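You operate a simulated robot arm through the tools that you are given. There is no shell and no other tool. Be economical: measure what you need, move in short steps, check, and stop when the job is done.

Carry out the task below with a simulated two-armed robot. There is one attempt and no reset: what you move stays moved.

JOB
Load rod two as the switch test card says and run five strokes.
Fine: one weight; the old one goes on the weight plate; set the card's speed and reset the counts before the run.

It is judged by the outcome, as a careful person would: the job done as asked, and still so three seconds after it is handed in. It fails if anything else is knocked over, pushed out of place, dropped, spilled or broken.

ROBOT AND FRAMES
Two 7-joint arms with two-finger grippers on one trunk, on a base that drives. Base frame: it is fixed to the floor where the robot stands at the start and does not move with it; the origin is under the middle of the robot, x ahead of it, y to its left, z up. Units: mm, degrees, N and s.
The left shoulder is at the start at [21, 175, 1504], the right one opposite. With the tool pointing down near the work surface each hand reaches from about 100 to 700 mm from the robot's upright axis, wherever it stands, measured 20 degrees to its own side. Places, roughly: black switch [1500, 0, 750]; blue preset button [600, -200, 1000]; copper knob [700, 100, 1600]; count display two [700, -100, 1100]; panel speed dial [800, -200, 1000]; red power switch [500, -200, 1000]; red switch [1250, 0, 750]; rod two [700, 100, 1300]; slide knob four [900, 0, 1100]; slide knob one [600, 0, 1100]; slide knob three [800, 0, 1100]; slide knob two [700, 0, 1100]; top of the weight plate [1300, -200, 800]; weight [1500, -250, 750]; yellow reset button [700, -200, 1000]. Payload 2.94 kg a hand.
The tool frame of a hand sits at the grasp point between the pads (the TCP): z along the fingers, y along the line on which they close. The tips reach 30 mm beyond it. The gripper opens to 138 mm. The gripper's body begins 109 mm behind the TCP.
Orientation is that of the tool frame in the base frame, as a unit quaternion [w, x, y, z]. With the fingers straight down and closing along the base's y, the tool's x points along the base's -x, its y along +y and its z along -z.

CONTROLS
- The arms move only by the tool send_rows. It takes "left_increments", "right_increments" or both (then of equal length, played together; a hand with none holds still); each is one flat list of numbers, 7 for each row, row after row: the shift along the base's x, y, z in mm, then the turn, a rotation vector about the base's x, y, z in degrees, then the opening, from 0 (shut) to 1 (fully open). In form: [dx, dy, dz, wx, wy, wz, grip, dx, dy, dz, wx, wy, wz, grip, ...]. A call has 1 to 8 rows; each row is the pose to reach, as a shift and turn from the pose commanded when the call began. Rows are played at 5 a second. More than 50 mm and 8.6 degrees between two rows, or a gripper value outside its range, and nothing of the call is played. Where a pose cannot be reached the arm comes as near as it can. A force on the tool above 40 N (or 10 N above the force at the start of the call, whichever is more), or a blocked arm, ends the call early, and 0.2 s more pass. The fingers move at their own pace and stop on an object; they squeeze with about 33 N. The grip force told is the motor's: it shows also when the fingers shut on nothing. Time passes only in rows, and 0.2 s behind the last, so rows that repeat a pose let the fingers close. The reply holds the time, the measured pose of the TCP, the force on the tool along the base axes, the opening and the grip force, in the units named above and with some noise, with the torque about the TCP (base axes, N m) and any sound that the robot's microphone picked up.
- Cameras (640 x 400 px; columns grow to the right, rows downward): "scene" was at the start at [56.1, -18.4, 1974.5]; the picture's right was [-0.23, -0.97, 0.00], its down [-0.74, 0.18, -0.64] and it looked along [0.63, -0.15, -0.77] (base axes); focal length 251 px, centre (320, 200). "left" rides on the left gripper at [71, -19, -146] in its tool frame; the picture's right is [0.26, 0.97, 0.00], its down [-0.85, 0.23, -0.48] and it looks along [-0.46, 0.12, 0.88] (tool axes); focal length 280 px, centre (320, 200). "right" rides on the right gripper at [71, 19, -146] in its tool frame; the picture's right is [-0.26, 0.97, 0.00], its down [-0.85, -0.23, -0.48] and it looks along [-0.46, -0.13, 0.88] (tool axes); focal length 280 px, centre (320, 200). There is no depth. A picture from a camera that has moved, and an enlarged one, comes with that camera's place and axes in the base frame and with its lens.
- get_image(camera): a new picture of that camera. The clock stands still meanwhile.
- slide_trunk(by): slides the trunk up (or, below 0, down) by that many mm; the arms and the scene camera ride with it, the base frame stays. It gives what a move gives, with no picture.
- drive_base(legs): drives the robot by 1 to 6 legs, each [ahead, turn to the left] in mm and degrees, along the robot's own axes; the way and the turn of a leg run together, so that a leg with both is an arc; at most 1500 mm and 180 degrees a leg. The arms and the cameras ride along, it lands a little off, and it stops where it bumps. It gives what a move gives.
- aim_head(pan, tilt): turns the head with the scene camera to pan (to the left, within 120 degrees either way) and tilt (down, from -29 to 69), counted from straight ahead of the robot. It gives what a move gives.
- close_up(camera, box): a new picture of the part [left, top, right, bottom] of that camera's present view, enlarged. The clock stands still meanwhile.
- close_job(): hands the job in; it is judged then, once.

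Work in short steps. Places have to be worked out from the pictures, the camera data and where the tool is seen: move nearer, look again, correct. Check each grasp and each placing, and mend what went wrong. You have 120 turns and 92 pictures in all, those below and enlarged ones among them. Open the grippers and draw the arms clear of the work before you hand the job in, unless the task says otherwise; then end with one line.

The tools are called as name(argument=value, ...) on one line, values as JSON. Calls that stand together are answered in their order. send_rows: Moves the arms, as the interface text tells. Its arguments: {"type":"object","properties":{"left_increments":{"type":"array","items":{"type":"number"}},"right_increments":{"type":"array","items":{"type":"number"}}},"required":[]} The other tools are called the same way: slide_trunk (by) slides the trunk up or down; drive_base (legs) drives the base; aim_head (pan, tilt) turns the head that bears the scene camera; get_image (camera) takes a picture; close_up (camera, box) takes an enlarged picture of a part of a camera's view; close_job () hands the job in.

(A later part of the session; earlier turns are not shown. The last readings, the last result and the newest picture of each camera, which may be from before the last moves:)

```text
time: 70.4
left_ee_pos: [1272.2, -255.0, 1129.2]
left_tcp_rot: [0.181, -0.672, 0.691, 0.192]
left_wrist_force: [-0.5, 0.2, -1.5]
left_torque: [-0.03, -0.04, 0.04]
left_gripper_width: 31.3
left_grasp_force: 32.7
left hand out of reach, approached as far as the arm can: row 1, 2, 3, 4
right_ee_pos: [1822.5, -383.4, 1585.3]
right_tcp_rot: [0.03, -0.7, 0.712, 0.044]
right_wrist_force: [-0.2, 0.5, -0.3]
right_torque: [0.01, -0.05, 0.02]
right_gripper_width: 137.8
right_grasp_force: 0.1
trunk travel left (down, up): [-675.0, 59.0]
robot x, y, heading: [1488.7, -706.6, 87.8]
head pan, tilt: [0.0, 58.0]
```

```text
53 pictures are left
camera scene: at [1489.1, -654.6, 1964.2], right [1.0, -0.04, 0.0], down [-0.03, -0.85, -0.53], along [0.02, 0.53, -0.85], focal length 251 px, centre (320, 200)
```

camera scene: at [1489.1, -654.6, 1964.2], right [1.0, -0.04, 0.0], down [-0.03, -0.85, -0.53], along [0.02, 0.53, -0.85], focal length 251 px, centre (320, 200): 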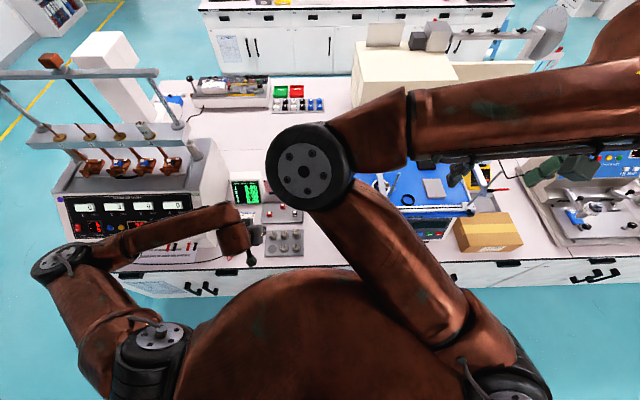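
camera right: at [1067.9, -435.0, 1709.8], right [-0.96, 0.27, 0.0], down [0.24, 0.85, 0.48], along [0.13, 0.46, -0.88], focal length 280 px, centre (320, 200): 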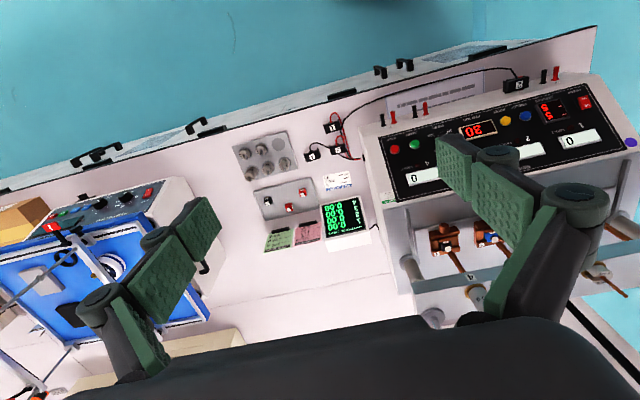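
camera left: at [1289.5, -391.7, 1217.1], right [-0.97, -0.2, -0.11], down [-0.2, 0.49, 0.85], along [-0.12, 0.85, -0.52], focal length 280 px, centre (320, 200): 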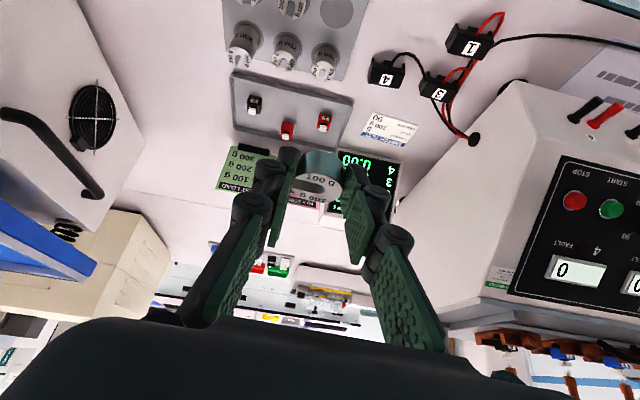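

I zoom in with both cameras to refine the plate.

close_up(camera="left", box=[200, 0, 380, 110])

close_up(camera="scene", box=[240, 215, 320, 265])

```text
3.56 times, centred on (290, 55) of left
camera zoom: at [1289.5, -391.7, 1217.1], right [-0.97, -0.2, -0.11], down [-0.2, 0.49, 0.85], along [-0.12, 0.85, -0.52], focal length 997 px, centre (427, 716)
```

zoom: 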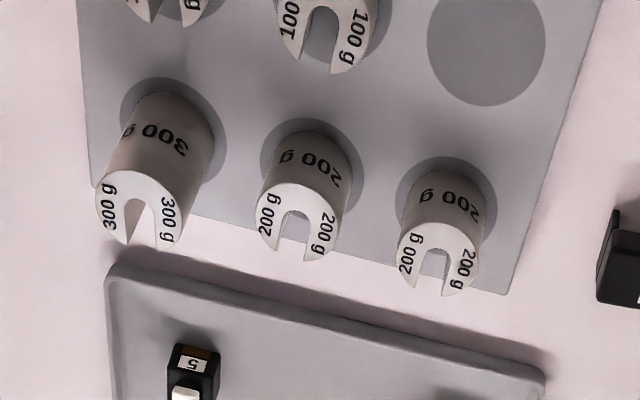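

```text
8.00 times, centred on (280, 240) of scene
camera zoom: at [1489.1, -654.6, 1964.2], right [1.0, -0.04, 0.0], down [-0.03, -0.85, -0.53], along [0.02, 0.53, -0.85], focal length 2010 px, centre (640, -120)
```

zoom: 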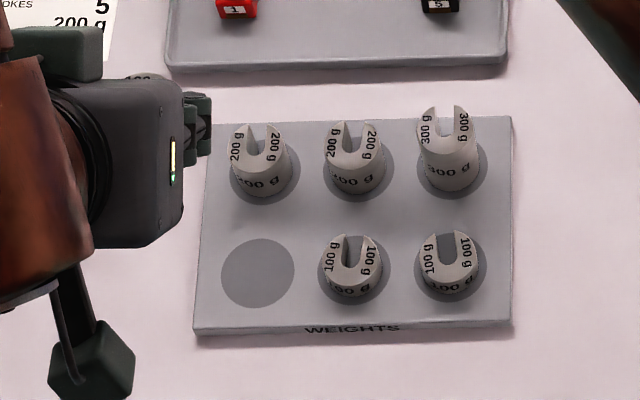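

The back-left weight reads 200 g, and the empty spot is at about (1272.5, -197, 790). I descend toward it to about 12 mm above seating.

send_rows(left_increments=[0, 15, -40, 0, 0, 0, 0.1, 0, 30, -85, 0, 0, 0, 0.1, 0, 43, -130, 0, 0, 0, 0.1, 0, 43, -178, 0, 0, 0, 0.1, 0, 43, -226, 0, 0, 0, 0.1, 0, 43, -260, 0, 0, 0, 0.1, 0, 43, -280, 0, 0, 0, 0.1])

get_image(camera="left")

close_up(camera="scene", box=[240, 205, 320, 265])

```text
time: 72.0
left_ee_pos: [1272.8, -211.6, 850.7]
left_tcp_rot: [0.181, -0.671, 0.692, 0.193]
left_wrist_force: [-0.5, -0.2, -1.8]
left_torque: [-0.01, 0.04, 0.03]
left_gripper_width: 31.3
left_grasp_force: 32.5
right_ee_pos: [1820.9, -383.4, 1584.2]
right_tcp_rot: [0.031, -0.699, 0.714, 0.044]
right_wrist_force: [0.0, -0.1, 0.0]
right_torque: [-0.02, 0.0, 0.03]
right_gripper_width: 137.8
right_grasp_force: 0.0
trunk travel left (down, up): [-675.0, 59.0]
robot x, y, heading: [1489.0, -705.3, 88.0]
head pan, tilt: [0.0, 58.0]
```

```text
50 pictures are left
camera left: at [1290.2, -348.3, 938.1], right [-0.97, -0.2, -0.11], down [-0.2, 0.49, 0.85], along [-0.12, 0.85, -0.52], focal length 280 px, centre (320, 200)
```

left: 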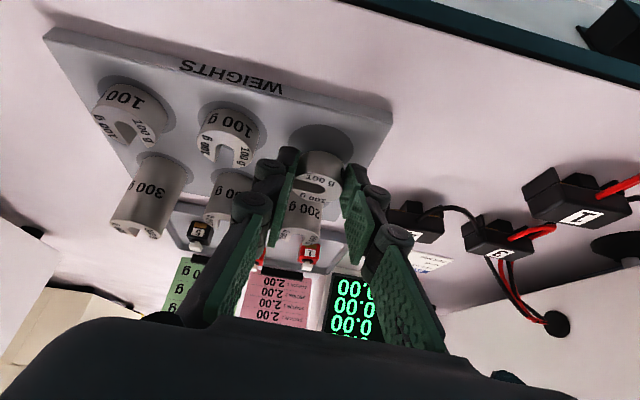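

```text
6.67 times, centred on (280, 235) of scene
camera zoom: at [1489.9, -654.2, 1964.2], right [1.0, -0.04, 0.0], down [-0.03, -0.85, -0.53], along [0.02, 0.53, -0.85], focal length 1675 px, centre (587, -33)
```

zoom: 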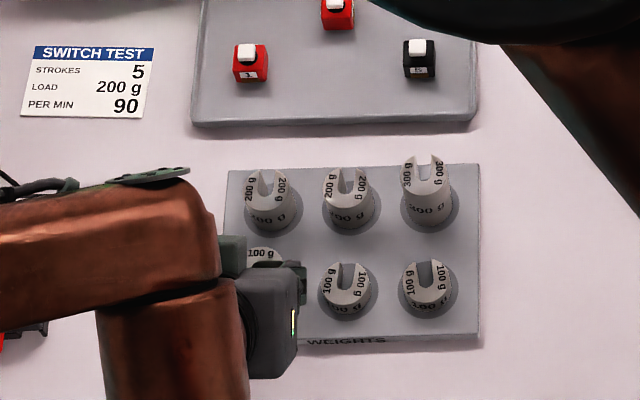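

Alignment is good. I lower in small steps until contact, shifting 2 mm toward me.

send_rows(left_increments=[0, -2, -4, 0, 0, 0, 0.1, 0, -2, -8, 0, 0, 0, 0.1, 0, -2, -11, 0, 0, 0, 0.1, 0, -2, -14, 0, 0, 0, 0.1, 0, -2, -14, 0, 0, 0, 0.1])

close_up(camera="left", box=[220, 80, 420, 280])

```text
time: 72.9
left_ee_pos: [1273.8, -214.6, 843.9]
left_tcp_rot: [0.183, -0.672, 0.691, 0.194]
left_wrist_force: [-5.7, -15.5, 34.0]
left_torque: [-0.35, -0.49, -0.27]
left_gripper_width: 31.4
left_grasp_force: 33.7
right_ee_pos: [1822.6, -387.2, 1585.8]
right_tcp_rot: [0.031, -0.7, 0.712, 0.044]
right_wrist_force: [0.3, -0.5, 0.2]
right_torque: [-0.02, 0.01, 0.02]
right_gripper_width: 138.1
right_grasp_force: 0.0
trunk travel left (down, up): [-675.0, 59.0]
robot x, y, heading: [1488.0, -703.7, 88.0]
head pan, tilt: [0.0, 58.0]
stopped in row 4 (left hand): the force on the tool passed its limit at 53 N (the readings are from after the stop); the commanded pose is now the measured one
```

```text
2.00 times, centred on (320, 180) of left
camera zoom: at [1290.9, -350.8, 931.1], right [-0.97, -0.21, -0.11], down [-0.2, 0.49, 0.85], along [-0.12, 0.85, -0.52], focal length 561 px, centre (320, 240)
```

zoom: 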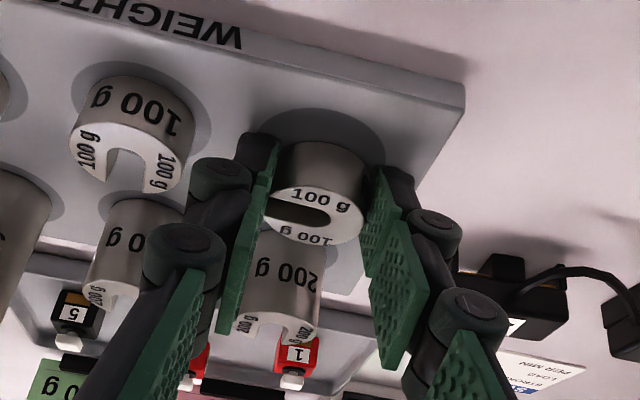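

Contact at TCP z≈844, so the plate is at about 808 and the spot about 4 mm nearer to me. I lift slightly, shift, lower to contact gently.

send_rows(left_increments=[0, 0, 6, 0, 0, 0, 0.1, 0, -5, 6, 0, 0, 0, 0.1, 0, -5, 3, 0, 0, 0, 0.1, 0, -5, 1, 0, 0, 0, 0.1, 0, -5, 0, 0, 0, 0, 0.1])

close_up(camera="left", box=[220, 80, 420, 280])

```text
time: 74.1
left_ee_pos: [1273.7, -217.0, 843.4]
left_tcp_rot: [0.182, -0.672, 0.691, 0.196]
left_wrist_force: [-2.1, -7.4, 29.4]
left_torque: [-0.14, -0.55, -0.18]
left_gripper_width: 31.6
left_grasp_force: 33.6
right_ee_pos: [1822.9, -385.1, 1585.1]
right_tcp_rot: [0.032, -0.7, 0.712, 0.045]
right_wrist_force: [0.8, 0.1, 0.0]
right_torque: [0.0, -0.02, -0.01]
right_gripper_width: 138.0
right_grasp_force: 0.1
trunk travel left (down, up): [-675.0, 59.0]
robot x, y, heading: [1488.5, -704.1, 88.4]
head pan, tilt: [0.0, 58.0]
```

```text
2.00 times, centred on (320, 180) of left
camera zoom: at [1291.4, -353.6, 931.0], right [-0.97, -0.21, -0.11], down [-0.2, 0.49, 0.85], along [-0.12, 0.85, -0.51], focal length 561 px, centre (320, 240)
```

zoom: 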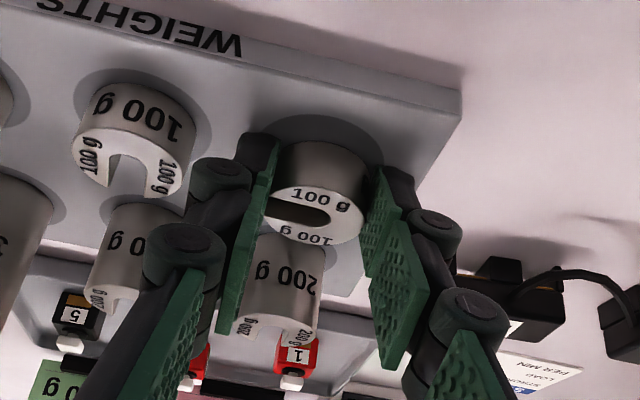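

Still a bit far; another 5 mm toward me, lifted first.

send_rows(left_increments=[0, 0, 6, 0, 0, 0, 0.1, 0, -7, 6, 0, 0, 0, 0.1, 0, -7, 4, 0, 0, 0, 0.1, 0, -7, 2, 0, 0, 0, 0.1])

close_up(camera="left", box=[220, 80, 420, 280])

```text
time: 75.1
left_ee_pos: [1274.0, -223.1, 843.9]
left_tcp_rot: [0.18, -0.673, 0.691, 0.194]
left_wrist_force: [1.1, 0.1, 2.5]
left_torque: [-0.01, -0.12, -0.04]
left_gripper_width: 31.6
left_grasp_force: 33.1
right_ee_pos: [1822.5, -384.3, 1584.6]
right_tcp_rot: [0.031, -0.7, 0.712, 0.045]
right_wrist_force: [0.5, 0.0, -0.3]
right_torque: [0.03, 0.0, -0.03]
right_gripper_width: 138.3
right_grasp_force: 0.0
trunk travel left (down, up): [-675.0, 59.0]
robot x, y, heading: [1488.9, -701.9, 88.2]
head pan, tilt: [0.0, 58.0]
```

```text
2.00 times, centred on (320, 180) of left
camera zoom: at [1291.7, -360.2, 932.1], right [-0.97, -0.21, -0.11], down [-0.2, 0.49, 0.85], along [-0.12, 0.85, -0.52], focal length 561 px, centre (320, 240)
```

zoom: 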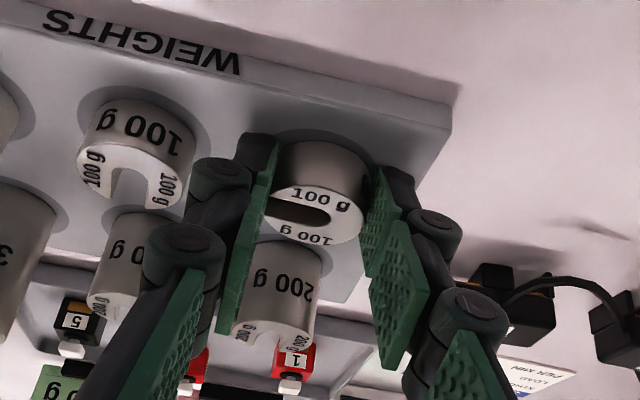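

Now centred in the spot with light contact. I release by opening moderately.

send_rows(left_increments=[0, 0, 0, 0, 0, 0, 0.3, 0, 0, 0, 0, 0, 0, 0.37, 0, 0, 0, 0, 0, 0, 0.37])

close_up(camera="left", box=[180, 60, 440, 280])

```text
time: 75.9
left_ee_pos: [1273.0, -222.9, 843.8]
left_tcp_rot: [0.18, -0.673, 0.691, 0.194]
left_wrist_force: [-0.6, 0.5, 1.3]
left_torque: [0.02, -0.09, 0.04]
left_gripper_width: 51.8
left_grasp_force: 0.0
right_ee_pos: [1822.7, -383.9, 1584.6]
right_tcp_rot: [0.03, -0.7, 0.713, 0.043]
right_wrist_force: [0.1, -0.1, -0.1]
right_torque: [0.03, 0.0, -0.04]
right_gripper_width: 138.3
right_grasp_force: 0.1
trunk travel left (down, up): [-675.0, 59.0]
robot x, y, heading: [1489.4, -705.6, 88.1]
head pan, tilt: [0.0, 58.0]
```

```text
1.82 times, centred on (310, 170) of left
camera zoom: at [1291.5, -359.8, 931.6], right [-0.97, -0.21, -0.11], down [-0.2, 0.49, 0.85], along [-0.12, 0.85, -0.52], focal length 510 px, centre (338, 254)
```

zoom: 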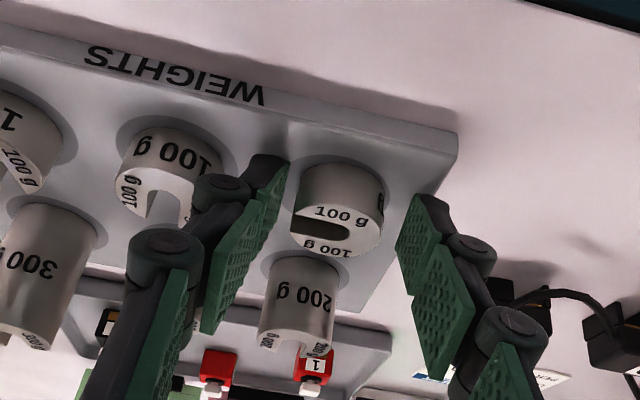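

The old weight stands properly. I lift straight up and move to above the back-left 200 g weight (about (1274, -146)).

send_rows(left_increments=[0, 0, 30, 0, 0, 0, 0.37, 0, 0, 70, 0, 0, 0, 0.37, 0, 30, 85, 0, 0, 0, 0.37, 1, 65, 90, 0, 0, 0, 0.37, 1, 65, 90, 0, 0, 0, 0.37])

get_image(camera="left")

```text
time: 77.1
left_ee_pos: [1274.3, -160.8, 935.3]
left_tcp_rot: [0.182, -0.672, 0.691, 0.194]
left_wrist_force: [0.4, -0.1, 0.1]
left_torque: [0.01, -0.01, -0.01]
left_gripper_width: 51.5
left_grasp_force: 0.1
right_ee_pos: [1821.2, -385.3, 1585.8]
right_tcp_rot: [0.031, -0.7, 0.712, 0.043]
right_wrist_force: [0.7, -0.6, -0.3]
right_torque: [-0.01, -0.01, -0.01]
right_gripper_width: 138.1
right_grasp_force: 0.2
trunk travel left (down, up): [-675.0, 59.0]
robot x, y, heading: [1489.9, -704.5, 87.9]
head pan, tilt: [0.0, 58.0]
```

```text
44 pictures are left
camera left: at [1291.2, -297.2, 1022.6], right [-0.97, -0.2, -0.11], down [-0.2, 0.49, 0.85], along [-0.12, 0.85, -0.52], focal length 280 px, centre (320, 200)
```

left: 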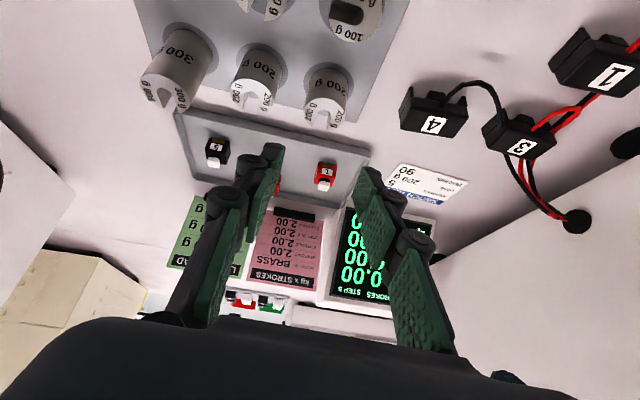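

Prediction matches the picture. I descend around the 200 g weight.

send_rows(left_increments=[0, 2, -30, 0, 0, 0, 0.37, 0, 2, -60, 0, 0, 0, 0.37, 0, 2, -80, 0, 0, 0, 0.37, 0, 2, -85, 0, 0, 0, 0.37, 0, 2, -85, 0, 0, 0, 0.37])

get_image(camera="left")

```text
time: 78.3
left_ee_pos: [1272.5, -156.0, 848.5]
left_tcp_rot: [0.182, -0.673, 0.691, 0.194]
left_wrist_force: [0.1, 0.9, 1.1]
left_torque: [-0.02, 0.01, 0.01]
left_gripper_width: 51.3
left_grasp_force: 0.0
right_ee_pos: [1820.9, -382.6, 1583.8]
right_tcp_rot: [0.031, -0.699, 0.713, 0.044]
right_wrist_force: [0.5, -0.6, -1.1]
right_torque: [0.02, 0.03, 0.02]
right_gripper_width: 138.0
right_grasp_force: 0.0
trunk travel left (down, up): [-675.0, 59.0]
robot x, y, heading: [1484.7, -704.8, 88.0]
head pan, tilt: [0.0, 58.0]
```

```text
43 pictures are left
camera left: at [1290.8, -293.7, 936.3], right [-0.97, -0.2, -0.11], down [-0.2, 0.49, 0.85], along [-0.12, 0.85, -0.52], focal length 280 px, centre (320, 200)
```

left: 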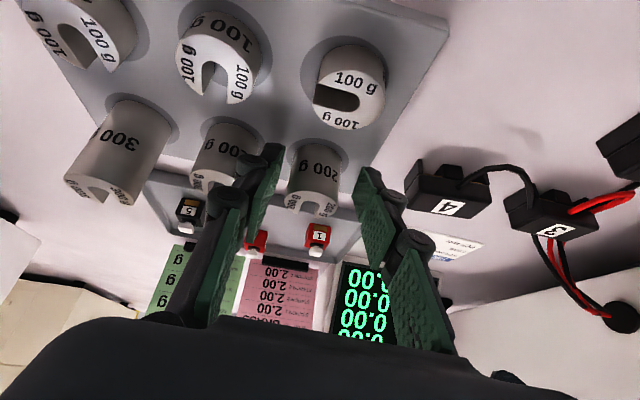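

Straddled well. I close on it.

send_rows(left_increments=[0, 0, 0, 0, 0, 0, 0.25, 0, 0, 0, 0, 0, 0, 0.1, 0, 0, 0, 0, 0, 0, 0.1, 0, 0, 0, 0, 0, 0, 0.1])

send_rows(left_increments=[0, 0, 20, 0, 0, 0, 0.1, 0, 0, 50, 0, 0, 0, 0.1, 0, 0, 90, 0, 0, 0, 0.1, 0, 0, 130, 0, 0, 0, 0.1, 0, 0, 130, 0, 0, 0, 0.1])

get_image(camera="left")

```text
time: 79.3
left_ee_pos: [1273.0, -157.3, 848.4]
left_tcp_rot: [0.181, -0.672, 0.691, 0.194]
left_wrist_force: [1.3, -0.3, -0.1]
left_torque: [0.01, -0.05, 0.04]
left_gripper_width: 33.1
left_grasp_force: 32.9
right_ee_pos: [1822.0, -383.1, 1584.7]
right_tcp_rot: [0.03, -0.7, 0.712, 0.044]
right_wrist_force: [0.4, 0.1, 0.2]
right_torque: [0.0, 0.0, 0.01]
right_gripper_width: 138.1
right_grasp_force: 0.0
trunk travel left (down, up): [-675.0, 59.0]
robot x, y, heading: [1482.5, -704.7, 87.9]
head pan, tilt: [0.0, 58.0]
```

```text
time: 80.5
left_ee_pos: [1273.1, -156.7, 978.4]
left_tcp_rot: [0.182, -0.672, 0.691, 0.195]
left_wrist_force: [-0.3, -0.3, -2.1]
left_torque: [-0.05, 0.01, -0.01]
left_gripper_width: 33.0
left_grasp_force: 33.6
right_ee_pos: [1821.2, -384.5, 1585.0]
right_tcp_rot: [0.031, -0.7, 0.712, 0.044]
right_wrist_force: [-0.4, 0.1, -0.1]
right_torque: [0.03, -0.01, 0.03]
right_gripper_width: 138.0
right_grasp_force: 0.2
trunk travel left (down, up): [-675.0, 59.0]
robot x, y, heading: [1492.3, -703.2, 88.0]
head pan, tilt: [0.0, 58.0]
```

```text
42 pictures are left
camera left: at [1290.8, -293.2, 1066.6], right [-0.97, -0.2, -0.11], down [-0.2, 0.49, 0.85], along [-0.12, 0.85, -0.52], focal length 280 px, centre (320, 200)
```

left: 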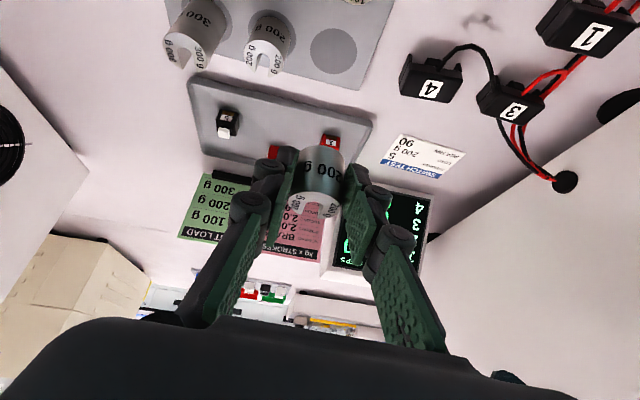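

Picked up, slot facing +y. I raise the hand to travel height in two calls.

send_rows(left_increments=[5, -6, 48, 0, 0, 0, 0.1, 10, -12, 96, 0, 0, 0, 0.1, 15, -18, 144, 0, 0, 0, 0.1, 20, -24, 192, 0, 0, 0, 0.1, 25, -30, 240, 0, 0, 0, 0.1, 30, -36, 288, 0, 0, 0, 0.1, 35, -42, 336, 0, 0, 0, 0.1])

send_rows(left_increments=[5, -5, 45, 0, 0, 0, 0.1, 10, -10, 90, 0, 0, 0, 0.1, 15, -15, 135, 0, 0, 0, 0.1, 20, -15, 175, 0, 0, 0, 0.1, 20, -15, 185, 0, 0, 0, 0.1])

get_image(camera="scene")

```text
time: 82.1
left_ee_pos: [1309.1, -200.3, 1316.0]
left_tcp_rot: [0.182, -0.672, 0.691, 0.194]
left_wrist_force: [-0.3, 0.3, -2.6]
left_torque: [-0.02, 0.03, 0.01]
left_gripper_width: 33.3
left_grasp_force: 33.6
right_ee_pos: [1821.3, -384.1, 1584.4]
right_tcp_rot: [0.031, -0.7, 0.712, 0.043]
right_wrist_force: [0.2, 0.1, 0.3]
right_torque: [0.02, 0.05, -0.02]
right_gripper_width: 137.8
right_grasp_force: 0.0
trunk travel left (down, up): [-675.0, 59.0]
robot x, y, heading: [1488.1, -705.4, 87.9]
head pan, tilt: [0.0, 58.0]
```

```text
time: 83.3
left_ee_pos: [1329.0, -213.4, 1499.3]
left_tcp_rot: [0.182, -0.671, 0.692, 0.194]
left_wrist_force: [-0.1, -0.1, -1.3]
left_torque: [-0.04, -0.01, -0.02]
left_gripper_width: 33.1
left_grasp_force: 32.8
right_ee_pos: [1821.4, -384.8, 1585.6]
right_tcp_rot: [0.031, -0.7, 0.712, 0.044]
right_wrist_force: [0.2, 0.1, -0.5]
right_torque: [0.02, 0.02, -0.02]
right_gripper_width: 137.7
right_grasp_force: 0.0
trunk travel left (down, up): [-675.0, 59.0]
robot x, y, heading: [1489.0, -704.1, 88.1]
head pan, tilt: [0.0, 58.0]
```

```text
41 pictures are left
camera scene: at [1489.6, -654.7, 1964.2], right [1.0, -0.04, 0.0], down [-0.03, -0.85, -0.53], along [0.02, 0.53, -0.85], focal length 251 px, centre (320, 200)
```

scene: 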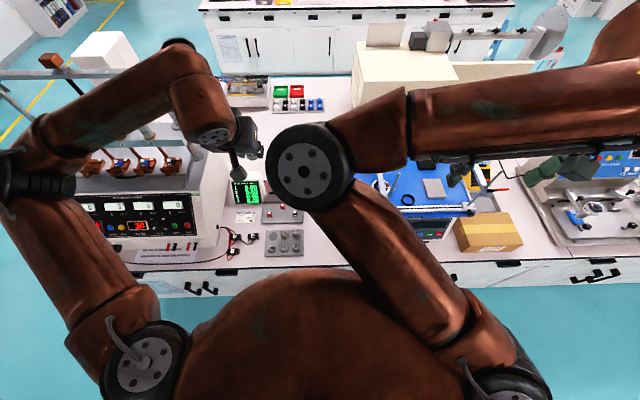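

All good. I drive back to about (840, -685) in front of rod two.

drive_base(legs=[[-30, 0], [0, 92], [645, 0], [0, -90], [45, 0]])

send_rows(left_increments=[0, 0, 0, 0, 0, 0, 0.1, 0, 0, 0, 0, 0, 0, 0.1])

get_image(camera="left")

```text
time: 95.5
left_ee_pos: [670.4, -204.3, 1499.0]
left_tcp_rot: [-0.178, 0.682, -0.681, -0.197]
left_wrist_force: [-0.8, 0.7, -1.5]
left_torque: [-0.1, 0.01, -0.01]
left_gripper_width: 32.7
left_grasp_force: 33.2
right_ee_pos: [1167.8, -360.9, 1584.9]
right_tcp_rot: [-0.029, 0.71, -0.702, -0.044]
right_wrist_force: [-0.2, 0.8, -0.2]
right_torque: [-0.08, -0.02, 0.0]
right_gripper_width: 137.7
right_grasp_force: 0.1
trunk travel left (down, up): [-675.0, 59.0]
robot x, y, heading: [848.4, -693.2, 89.8]
head pan, tilt: [0.0, 58.0]
```

```text
time: 96.1
left_ee_pos: [670.9, -211.0, 1499.0]
left_tcp_rot: [-0.18, 0.682, -0.681, -0.199]
left_wrist_force: [-0.5, 0.4, -2.4]
left_torque: [-0.09, 0.0, 0.0]
left_gripper_width: 32.9
left_grasp_force: 32.9
right_ee_pos: [1169.0, -367.1, 1584.2]
right_tcp_rot: [-0.031, 0.71, -0.702, -0.045]
right_wrist_force: [-0.4, 0.8, -0.5]
right_torque: [-0.07, 0.02, -0.03]
right_gripper_width: 137.8
right_grasp_force: 0.0
trunk travel left (down, up): [-675.0, 59.0]
robot x, y, heading: [844.8, -692.9, 89.6]
head pan, tilt: [0.0, 58.0]
```

```text
40 pictures are left
camera left: at [692.6, -347.2, 1586.5], right [-0.97, -0.23, -0.11], down [-0.21, 0.48, 0.85], along [-0.14, 0.85, -0.51], focal length 280 px, centre (320, 200)
```

left: 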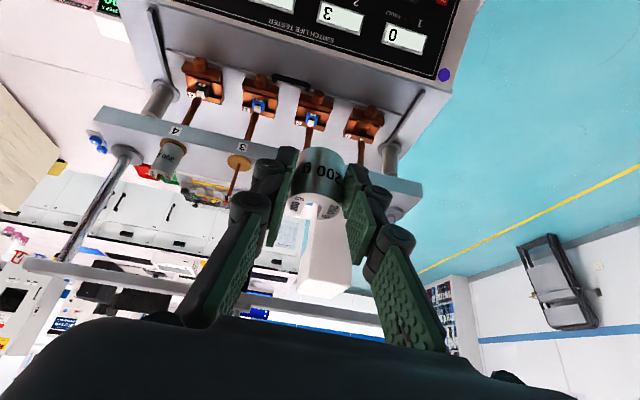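

Drive done and settled. I bring the weight to just in front of and above rod two (TCP about (660, 35, 1445)).

send_rows(left_increments=[-2, 41, -9, 0, 0, 0, 0.1, -4, 82, -18, 0, 0, 0, 0.1, -6, 123, -27, 0, 0, 0, 0.1, -8, 164, -36, 0, 0, 0, 0.1, -10, 205, -45, 0, 0, 0, 0.1, -11, 244, -54, 0, 0, 0, 0.1, -11, 244, -54, 0, 0, 0, 0.1, -11, 244, -54, 0, 0, 0, 0.1])

close_up(camera="left", box=[210, 40, 430, 240])

```text
time: 97.9
left_ee_pos: [657.8, 10.0, 1453.2]
left_tcp_rot: [0.187, -0.679, 0.68, 0.204]
left_wrist_force: [0.2, -0.9, -1.8]
left_torque: [-0.02, -0.02, -0.04]
left_gripper_width: 32.8
left_grasp_force: 33.6
right_ee_pos: [1167.4, -391.6, 1589.4]
right_tcp_rot: [-0.037, 0.709, -0.702, -0.052]
right_wrist_force: [-0.5, -0.5, 0.6]
right_torque: [0.05, -0.01, 0.0]
right_gripper_width: 138.0
right_grasp_force: 0.3
trunk travel left (down, up): [-675.0, 59.0]
robot x, y, heading: [848.3, -691.2, 89.8]
head pan, tilt: [0.0, 58.0]
```

```text
2.00 times, centred on (320, 140) of left
camera zoom: at [679.6, -128.6, 1538.1], right [-0.97, -0.23, -0.11], down [-0.21, 0.47, 0.86], along [-0.14, 0.85, -0.5], focal length 561 px, centre (320, 320)
```

zoom: 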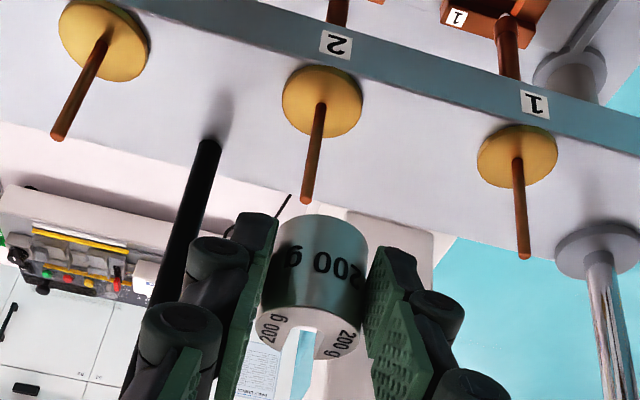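

Readings: TCP (658, 10), rod tip (661.5, 66). I move forward 45 mm and +3.5 mm in x, staying above the rod tip, and look.

send_rows(left_increments=[3.5, 23, 0, -1, 0, 0, 0.1, 3.5, 45, -5, -2, 0, 0, 0.1, 3.5, 45, -5, -2, 0, 0, 0.1, 3.5, 45, -5, -2, 0, 0, 0.1, 3.5, 45, -5, -2, 0, 0, 0.1])

close_up(camera="left", box=[210, 40, 430, 240])

```text
time: 99.1
left_ee_pos: [664.3, 58.0, 1445.9]
left_tcp_rot: [0.174, -0.683, 0.683, 0.192]
left_wrist_force: [-0.4, -0.1, -2.1]
left_torque: [0.01, 0.01, -0.02]
left_gripper_width: 33.0
left_grasp_force: 32.6
right_ee_pos: [1168.7, -388.6, 1588.3]
right_tcp_rot: [-0.036, 0.709, -0.702, -0.051]
right_wrist_force: [-0.5, -0.2, -0.2]
right_torque: [0.04, 0.04, 0.0]
right_gripper_width: 138.0
right_grasp_force: 0.1
trunk travel left (down, up): [-675.0, 59.0]
robot x, y, heading: [843.0, -688.9, 89.6]
head pan, tilt: [0.0, 58.0]
```

```text
2.00 times, centred on (320, 140) of left
camera zoom: at [684.8, -77.1, 1535.8], right [-0.97, -0.23, -0.11], down [-0.21, 0.5, 0.84], along [-0.14, 0.84, -0.53], focal length 561 px, centre (320, 320)
```

zoom: 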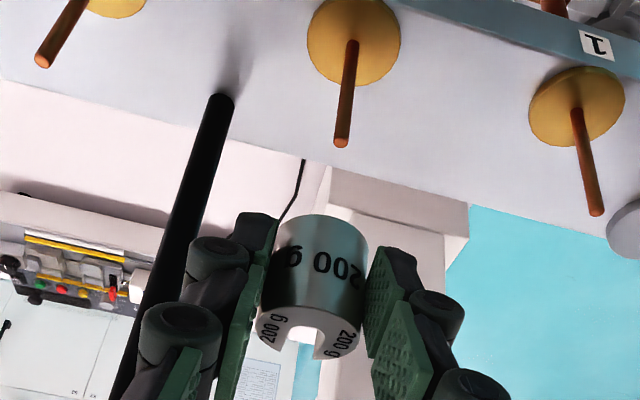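

Nearly aligned. I lower until the weight's underside is just above the rod tip and zoom in.

send_rows(left_increments=[-1.5, 0, -15, 0, 0, 0, 0.1, -1.5, 0, -33, 0, 0, 0, 0.1, -1.5, 0, -33, 0, 0, 0, 0.1, -1.5, 0, -33, 0, 0, 0, 0.1])

close_up(camera="left", box=[250, 90, 390, 230])

close_up(camera="scene", box=[200, 90, 330, 180])

```text
time: 100.1
left_ee_pos: [661.3, 59.7, 1411.1]
left_tcp_rot: [-0.172, 0.683, -0.683, -0.191]
left_wrist_force: [0.2, 0.3, -1.6]
left_torque: [0.01, 0.01, 0.0]
left_gripper_width: 33.1
left_grasp_force: 32.8
right_ee_pos: [1168.1, -387.7, 1586.8]
right_tcp_rot: [-0.036, 0.709, -0.703, -0.051]
right_wrist_force: [-0.2, 0.9, 0.7]
right_torque: [0.01, 0.01, 0.0]
right_gripper_width: 137.9
right_grasp_force: 0.0
trunk travel left (down, up): [-675.0, 59.0]
robot x, y, heading: [841.3, -692.9, 89.5]
head pan, tilt: [0.0, 58.0]
```

```text
2.86 times, centred on (320, 160) of left
camera zoom: at [682.8, -76.0, 1502.2], right [-0.97, -0.23, -0.11], down [-0.21, 0.5, 0.84], along [-0.14, 0.83, -0.53], focal length 801 px, centre (320, 314)
```

zoom: 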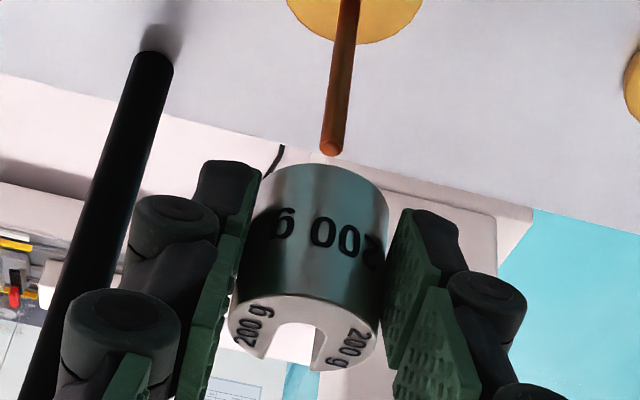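

```text
4.44 times, centred on (265, 135) of scene
camera zoom: at [844.9, -641.2, 1964.2], right [1.0, -0.01, 0.0], down [-0.01, -0.85, -0.53], along [0.0, 0.53, -0.85], focal length 1117 px, centre (564, 489)
```

zoom: 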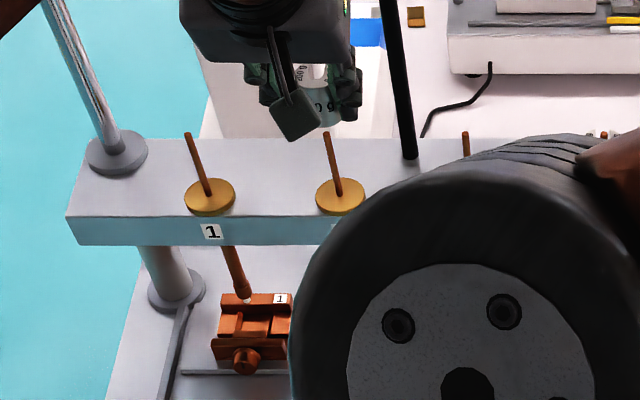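

The x alignment is good (rod 661.1, weight ~661). In y the weight seems ~3 mm too far; since its slot opens to +y, I bias 6 mm toward me and lower a little to check entry.

send_rows(left_increments=[0, -6, 0, 0, 0, 0, 0.1, 0, -6, -12, 0, 0, 0, 0.1, 0, -6, -22, 0, 0, 0, 0.1, 0, -6, -30, 0, 0, 0, 0.1, 0, -6, -30, 0, 0, 0, 0.1])

close_up(camera="left", box=[250, 90, 390, 230])

```text
time: 101.3
left_ee_pos: [660.5, 51.2, 1382.1]
left_tcp_rot: [0.172, -0.683, 0.684, 0.191]
left_wrist_force: [-1.7, -10.3, -0.3]
left_torque: [-0.24, 0.01, 0.02]
left_gripper_width: 33.1
left_grasp_force: 32.6
right_ee_pos: [1168.0, -388.7, 1587.5]
right_tcp_rot: [-0.035, 0.709, -0.702, -0.051]
right_wrist_force: [0.6, 0.6, -0.1]
right_torque: [-0.06, 0.01, 0.02]
right_gripper_width: 138.1
right_grasp_force: 0.0
trunk travel left (down, up): [-675.0, 59.0]
robot x, y, heading: [842.9, -692.3, 89.5]
head pan, tilt: [0.0, 58.0]
```

```text
2.86 times, centred on (320, 160) of left
camera zoom: at [683.0, -83.5, 1471.9], right [-0.97, -0.23, -0.1], down [-0.21, 0.5, 0.84], along [-0.14, 0.83, -0.53], focal length 801 px, centre (320, 314)
```

zoom: 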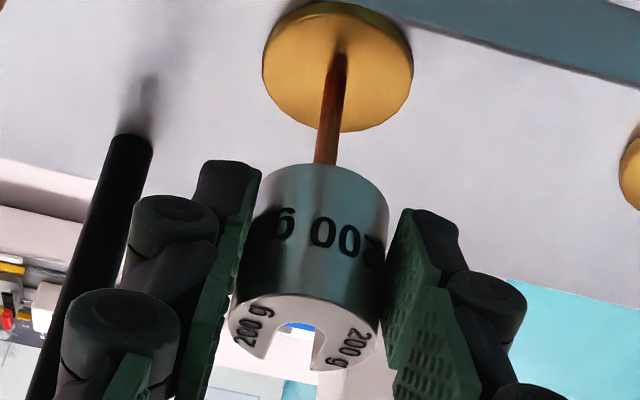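

A −10 N force in y says the rod presses the inner end of the slot; the weight is still a bit too far forward. I shift 4 mm toward me and re-read.

send_rows(left_increments=[0, -4, 0, 0, 0, 0, 0.1, 0, -4, 0, 0, 0, 0, 0.1, 0, -4, 0, 0, 0, 0, 0.1])

close_up(camera="left", box=[250, 90, 390, 230])

```text
time: 102.1
left_ee_pos: [661.9, 48.9, 1381.9]
left_tcp_rot: [-0.172, 0.684, -0.683, -0.191]
left_wrist_force: [0.7, 0.6, -1.2]
left_torque: [-0.04, -0.02, 0.0]
left_gripper_width: 33.1
left_grasp_force: 33.1
right_ee_pos: [1168.2, -387.1, 1588.3]
right_tcp_rot: [-0.036, 0.71, -0.702, -0.05]
right_wrist_force: [0.6, -0.4, 0.1]
right_torque: [-0.02, 0.0, -0.02]
right_gripper_width: 138.1
right_grasp_force: 0.1
trunk travel left (down, up): [-675.0, 59.0]
robot x, y, heading: [845.0, -688.3, 89.7]
head pan, tilt: [0.0, 58.0]
```

```text
2.86 times, centred on (320, 160) of left
camera zoom: at [682.9, -85.9, 1471.9], right [-0.97, -0.23, -0.11], down [-0.21, 0.5, 0.84], along [-0.14, 0.83, -0.53], focal length 801 px, centre (320, 314)
```

zoom: 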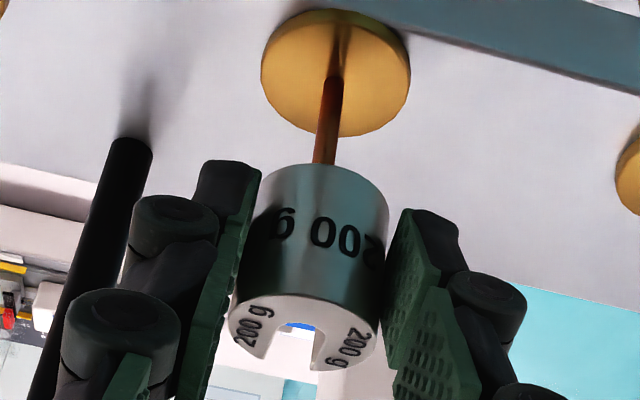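

Free now with the rod inside the slot. I lower to TCP z≈1346.

send_rows(left_increments=[0, 0, -12, 0, 0, 0, 0.1, 0, 0, -24, 0, 0, 0, 0.1, 0, 0, -36, 0, 0, 0, 0.1, 0, 0, -36, 0, 0, 0, 0.1])

close_up(camera="left", box=[250, 90, 390, 230])

```text
time: 103.1
left_ee_pos: [662.8, 49.5, 1346.2]
left_tcp_rot: [0.173, -0.683, 0.684, 0.191]
left_wrist_force: [0.3, -0.9, -2.5]
left_torque: [-0.02, -0.03, -0.03]
left_gripper_width: 33.0
left_grasp_force: 32.8
right_ee_pos: [1168.5, -388.4, 1586.6]
right_tcp_rot: [-0.036, 0.709, -0.702, -0.051]
right_wrist_force: [0.0, 0.3, -0.2]
right_torque: [-0.02, -0.01, -0.01]
right_gripper_width: 137.8
right_grasp_force: 0.0
trunk travel left (down, up): [-675.0, 59.0]
robot x, y, heading: [843.4, -691.1, 89.9]
head pan, tilt: [0.0, 58.0]
```

```text
2.86 times, centred on (320, 160) of left
camera zoom: at [683.8, -86.1, 1436.1], right [-0.97, -0.23, -0.11], down [-0.21, 0.5, 0.84], along [-0.14, 0.83, -0.53], focal length 801 px, centre (320, 314)
```

zoom: 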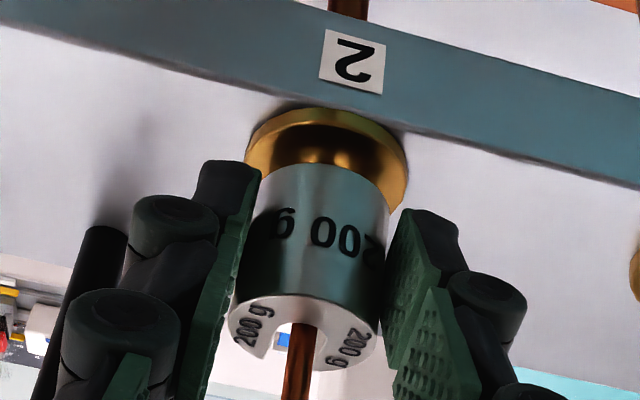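

The rod comes up through the slot. I lower gently in small steps.

send_rows(left_increments=[0, 1, -3, 0, 0, 0, 0.1, 0, 1, -6, 0, 0, 0, 0.1, 0, 1, -9, 0, 0, 0, 0.1, 0, 1, -9, 0, 0, 0, 0.1])

close_up(camera="left", box=[250, 90, 390, 230])

```text
time: 104.1
left_ee_pos: [662.7, 49.9, 1338.5]
left_tcp_rot: [-0.172, 0.684, -0.683, -0.192]
left_wrist_force: [0.0, 1.2, 1.4]
left_torque: [0.09, -0.05, 0.02]
left_gripper_width: 33.0
left_grasp_force: 32.8
right_ee_pos: [1167.4, -387.2, 1587.9]
right_tcp_rot: [-0.036, 0.709, -0.702, -0.051]
right_wrist_force: [0.0, 0.9, -0.8]
right_torque: [0.01, -0.01, 0.02]
right_gripper_width: 138.0
right_grasp_force: 0.1
trunk travel left (down, up): [-675.0, 59.0]
robot x, y, heading: [844.6, -694.6, 89.6]
head pan, tilt: [0.0, 58.0]
```

```text
2.86 times, centred on (320, 160) of left
camera zoom: at [683.3, -84.7, 1427.7], right [-0.97, -0.23, -0.11], down [-0.21, 0.5, 0.84], along [-0.14, 0.84, -0.53], focal length 801 px, centre (320, 314)
```

zoom: 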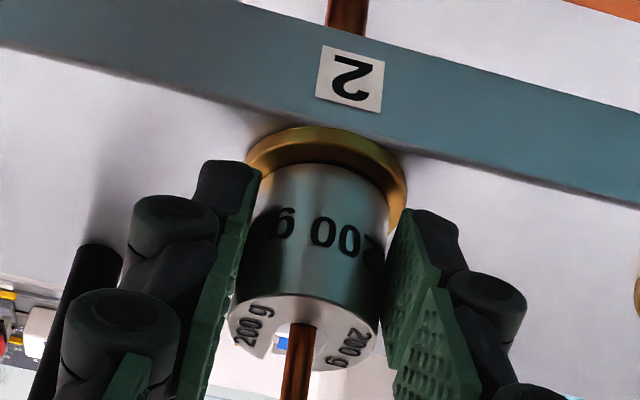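

Light contact begins. I go 2 mm lower and then open.

send_rows(left_increments=[0, -1, -1, 0, 0, 0, 0.1, 0, -1, -2, 0, 0, 0, 0.1, 0, -1, -2, 0, 0, 0, 0.1])

```text
time: 104.9
left_ee_pos: [661.9, 48.4, 1336.8]
left_tcp_rot: [-0.175, 0.683, -0.683, -0.192]
left_wrist_force: [-1.6, 4.3, 11.5]
left_torque: [0.49, -0.12, 0.08]
left_gripper_width: 33.1
left_grasp_force: 32.7
right_ee_pos: [1168.6, -388.1, 1587.3]
right_tcp_rot: [-0.035, 0.709, -0.702, -0.052]
right_wrist_force: [0.1, -0.4, 0.9]
right_torque: [0.0, -0.04, 0.02]
right_gripper_width: 138.1
right_grasp_force: 0.0
trunk travel left (down, up): [-675.0, 59.0]
robot x, y, heading: [844.4, -688.4, 89.8]
head pan, tilt: [0.0, 58.0]
```

Firm contact (11 N): it is seated. I raise 1.5 mm of preload away and open the fingers.

send_rows(left_increments=[0, 0, 1, 0, 0, 0, 0.1, 0, 0, 1, 0, 0, 0, 0.27, 0, 0, 1, 0, 0, 0, 0.36, 0, 0, 1, 0, 0, 0, 0.4, 0, 0, 1, 0, 0, 0, 0.4])

close_up(camera="left", box=[230, 70, 410, 250])

```text
time: 106.1
left_ee_pos: [661.2, 48.1, 1335.9]
left_tcp_rot: [-0.172, 0.684, -0.682, -0.192]
left_wrist_force: [0.0, 0.4, -0.4]
left_torque: [0.0, 0.02, -0.03]
left_gripper_width: 55.1
left_grasp_force: 0.0
right_ee_pos: [1168.4, -388.9, 1587.3]
right_tcp_rot: [-0.035, 0.71, -0.702, -0.05]
right_wrist_force: [0.1, -0.1, -0.1]
right_torque: [0.03, -0.01, -0.04]
right_gripper_width: 138.1
right_grasp_force: 0.1
trunk travel left (down, up): [-675.0, 59.0]
robot x, y, heading: [847.3, -692.4, 89.7]
head pan, tilt: [0.0, 58.0]
```

```text
2.22 times, centred on (320, 160) of left
camera zoom: at [683.3, -86.1, 1426.2], right [-0.97, -0.23, -0.11], down [-0.21, 0.5, 0.84], along [-0.14, 0.83, -0.53], focal length 623 px, centre (320, 289)
```

zoom: 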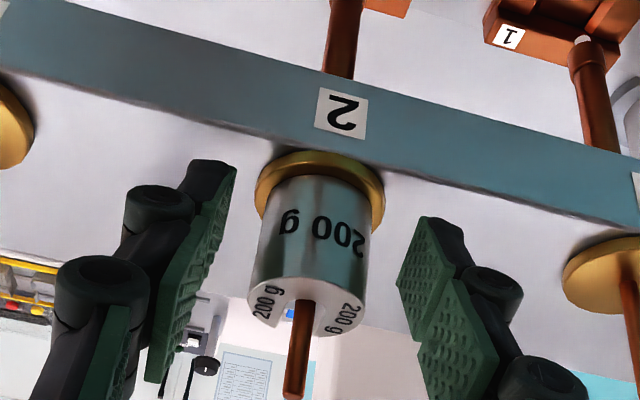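

The 200 g weight sits on the disc around the rod. I lift off straight up, then withdraw toward the panel.

send_rows(left_increments=[0, 0, 20, 0, 0, 0, 0.4, 0, 0, 60, 0, 0, 0, 0.4, 0, 0, 105, 0, 0, 0, 0.4, 10, -45, 105, 0, 0, 0, 0.4, 30, -90, 105, 0, 0, 0, 0.4, 50, -135, 105, 0, 0, 0, 0.4, 70, -180, 105, 0, 0, 0, 0.2, 85, -225, 105, 0, 0, 0, 0.0])

send_rows(left_increments=[10, -30, 0, 0, 0, 0, 0, 20, -60, -20, 0, 0, 0, 0, 25, -80, -60, 0, 0, 0, 0, 30, -90, -100, 0, 0, 0, 0])

get_image(camera="left")

get_image(camera="scene")

```text
time: 107.9
left_ee_pos: [748.5, -177.3, 1441.2]
left_tcp_rot: [0.173, -0.683, 0.683, 0.192]
left_wrist_force: [-0.2, 0.0, -0.3]
left_torque: [-0.01, 0.03, 0.04]
left_gripper_width: 4.1
left_grasp_force: 1.2
right_ee_pos: [1168.4, -387.7, 1587.3]
right_tcp_rot: [-0.035, 0.709, -0.703, -0.053]
right_wrist_force: [0.2, -0.6, 0.7]
right_torque: [0.08, 0.04, 0.01]
right_gripper_width: 138.2
right_grasp_force: 0.0
trunk travel left (down, up): [-675.0, 59.0]
robot x, y, heading: [849.9, -690.7, 89.3]
head pan, tilt: [0.0, 58.0]
```

```text
time: 108.9
left_ee_pos: [776.3, -267.6, 1340.7]
left_tcp_rot: [-0.173, 0.684, -0.683, -0.192]
left_wrist_force: [0.1, 0.4, 0.8]
left_torque: [0.0, -0.02, 0.0]
left_gripper_width: 0.0
left_grasp_force: 29.0
right_ee_pos: [1168.0, -386.8, 1587.3]
right_tcp_rot: [-0.035, 0.709, -0.702, -0.051]
right_wrist_force: [-0.1, 0.0, -0.1]
right_torque: [-0.02, 0.01, 0.0]
right_gripper_width: 137.9
right_grasp_force: 0.0
trunk travel left (down, up): [-675.0, 59.0]
robot x, y, heading: [846.9, -689.9, 89.7]
head pan, tilt: [0.0, 58.0]
```

```text
30 pictures are left
camera left: at [798.4, -401.2, 1430.9], right [-0.97, -0.23, -0.11], down [-0.21, 0.5, 0.84], along [-0.14, 0.84, -0.53], focal length 280 px, centre (320, 200)
```

left: 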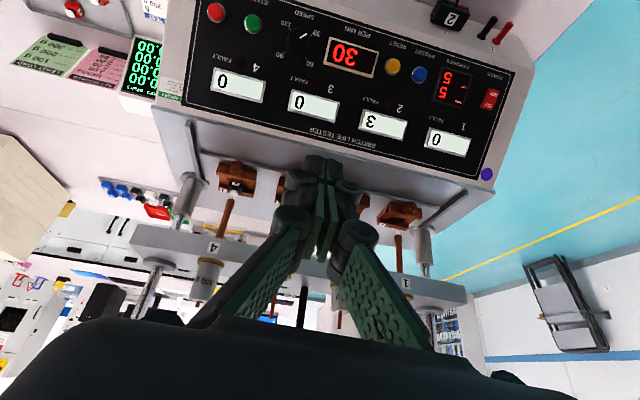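

```text
29 pictures are left
camera scene: at [845.5, -641.9, 1964.2], right [1.0, -0.01, 0.0], down [-0.01, -0.85, -0.53], along [0.0, 0.53, -0.85], focal length 251 px, centre (320, 200)
```

scene: 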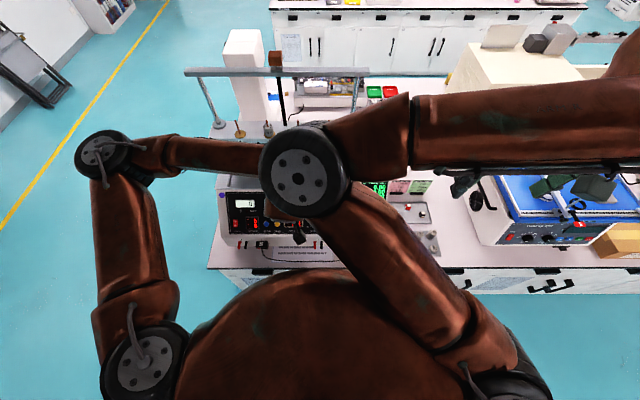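

Triangulated: dial ≈ (819,-158,998), reset ≈ (666,-160,1002), start ≈ (890,-160,1003), panel slope about 42°. I move to 100 mm off the dial along the panel normal, opening to about 60 mm.

send_rows(left_increments=[8, 7, -45, 4, 0, 0, 0, 16, 14, -90, 8, 0, 0, 0, 24, 21, -135, 12, 0, 0, 0, 32, 28, -180, 12, 0, 0, 0.2, 38, 35, -225, 12, 0, 0, 0.4, 43, 43, -266, 12, 0, 0, 0.45, 43, 43, -266, 12, 0, 0, 0.45])

get_image(camera="left")

```text
time: 110.5
left_ee_pos: [819.4, -223.8, 1074.9]
left_tcp_rot: [-0.243, 0.661, -0.66, -0.262]
left_wrist_force: [0.0, -0.1, 0.2]
left_torque: [-0.01, 0.01, 0.01]
left_gripper_width: 61.9
left_grasp_force: 0.1
right_ee_pos: [1168.4, -387.6, 1588.1]
right_tcp_rot: [-0.036, 0.709, -0.703, -0.05]
right_wrist_force: [-0.3, 0.3, -0.1]
right_torque: [0.05, -0.02, -0.02]
right_gripper_width: 138.0
right_grasp_force: 0.0
trunk travel left (down, up): [-675.0, 59.0]
robot x, y, heading: [842.4, -691.8, 89.4]
head pan, tilt: [0.0, 58.0]
```

```text
28 pictures are left
camera left: at [840.5, -374.7, 1135.0], right [-0.97, -0.21, -0.15], down [-0.21, 0.31, 0.93], along [-0.14, 0.93, -0.35], focal length 280 px, centre (320, 200)
```

left: 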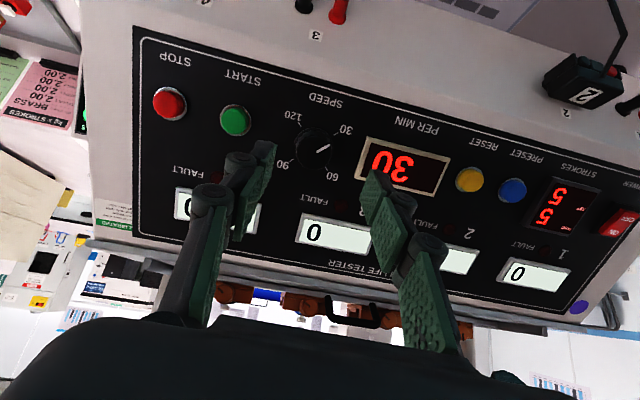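

Very clear view: pointer at 30, next 60, 90 clockwise. I close in 50 mm along the normal with a small up-slope correction and look again.

send_rows(left_increments=[0, 20, -16, 0, 0, 0, 0.45, 1, 38, -33, 0, 0, 0, 0.45, 1, 38, -33, 0, 0, 0, 0.45])

get_image(camera="left")

```text
time: 111.3
left_ee_pos: [819.6, -185.5, 1042.7]
left_tcp_rot: [-0.244, 0.662, -0.659, -0.262]
left_wrist_force: [0.3, 1.1, 0.4]
left_torque: [0.0, 0.0, 0.03]
left_gripper_width: 62.2
left_grasp_force: 0.1
right_ee_pos: [1168.8, -388.3, 1587.3]
right_tcp_rot: [-0.036, 0.708, -0.703, -0.051]
right_wrist_force: [-0.1, 0.2, -0.2]
right_torque: [0.03, 0.0, -0.01]
right_gripper_width: 137.9
right_grasp_force: 0.2
trunk travel left (down, up): [-675.0, 59.0]
robot x, y, heading: [843.7, -693.3, 89.5]
head pan, tilt: [0.0, 58.0]
```

```text
27 pictures are left
camera left: at [841.8, -336.7, 1102.6], right [-0.97, -0.21, -0.15], down [-0.21, 0.31, 0.93], along [-0.14, 0.93, -0.35], focal length 280 px, centre (320, 200)
```

left: 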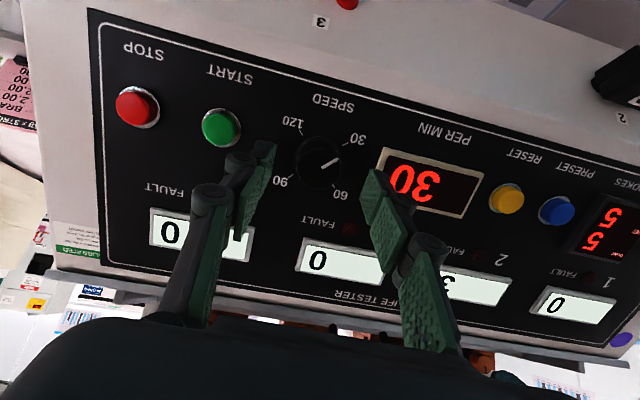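

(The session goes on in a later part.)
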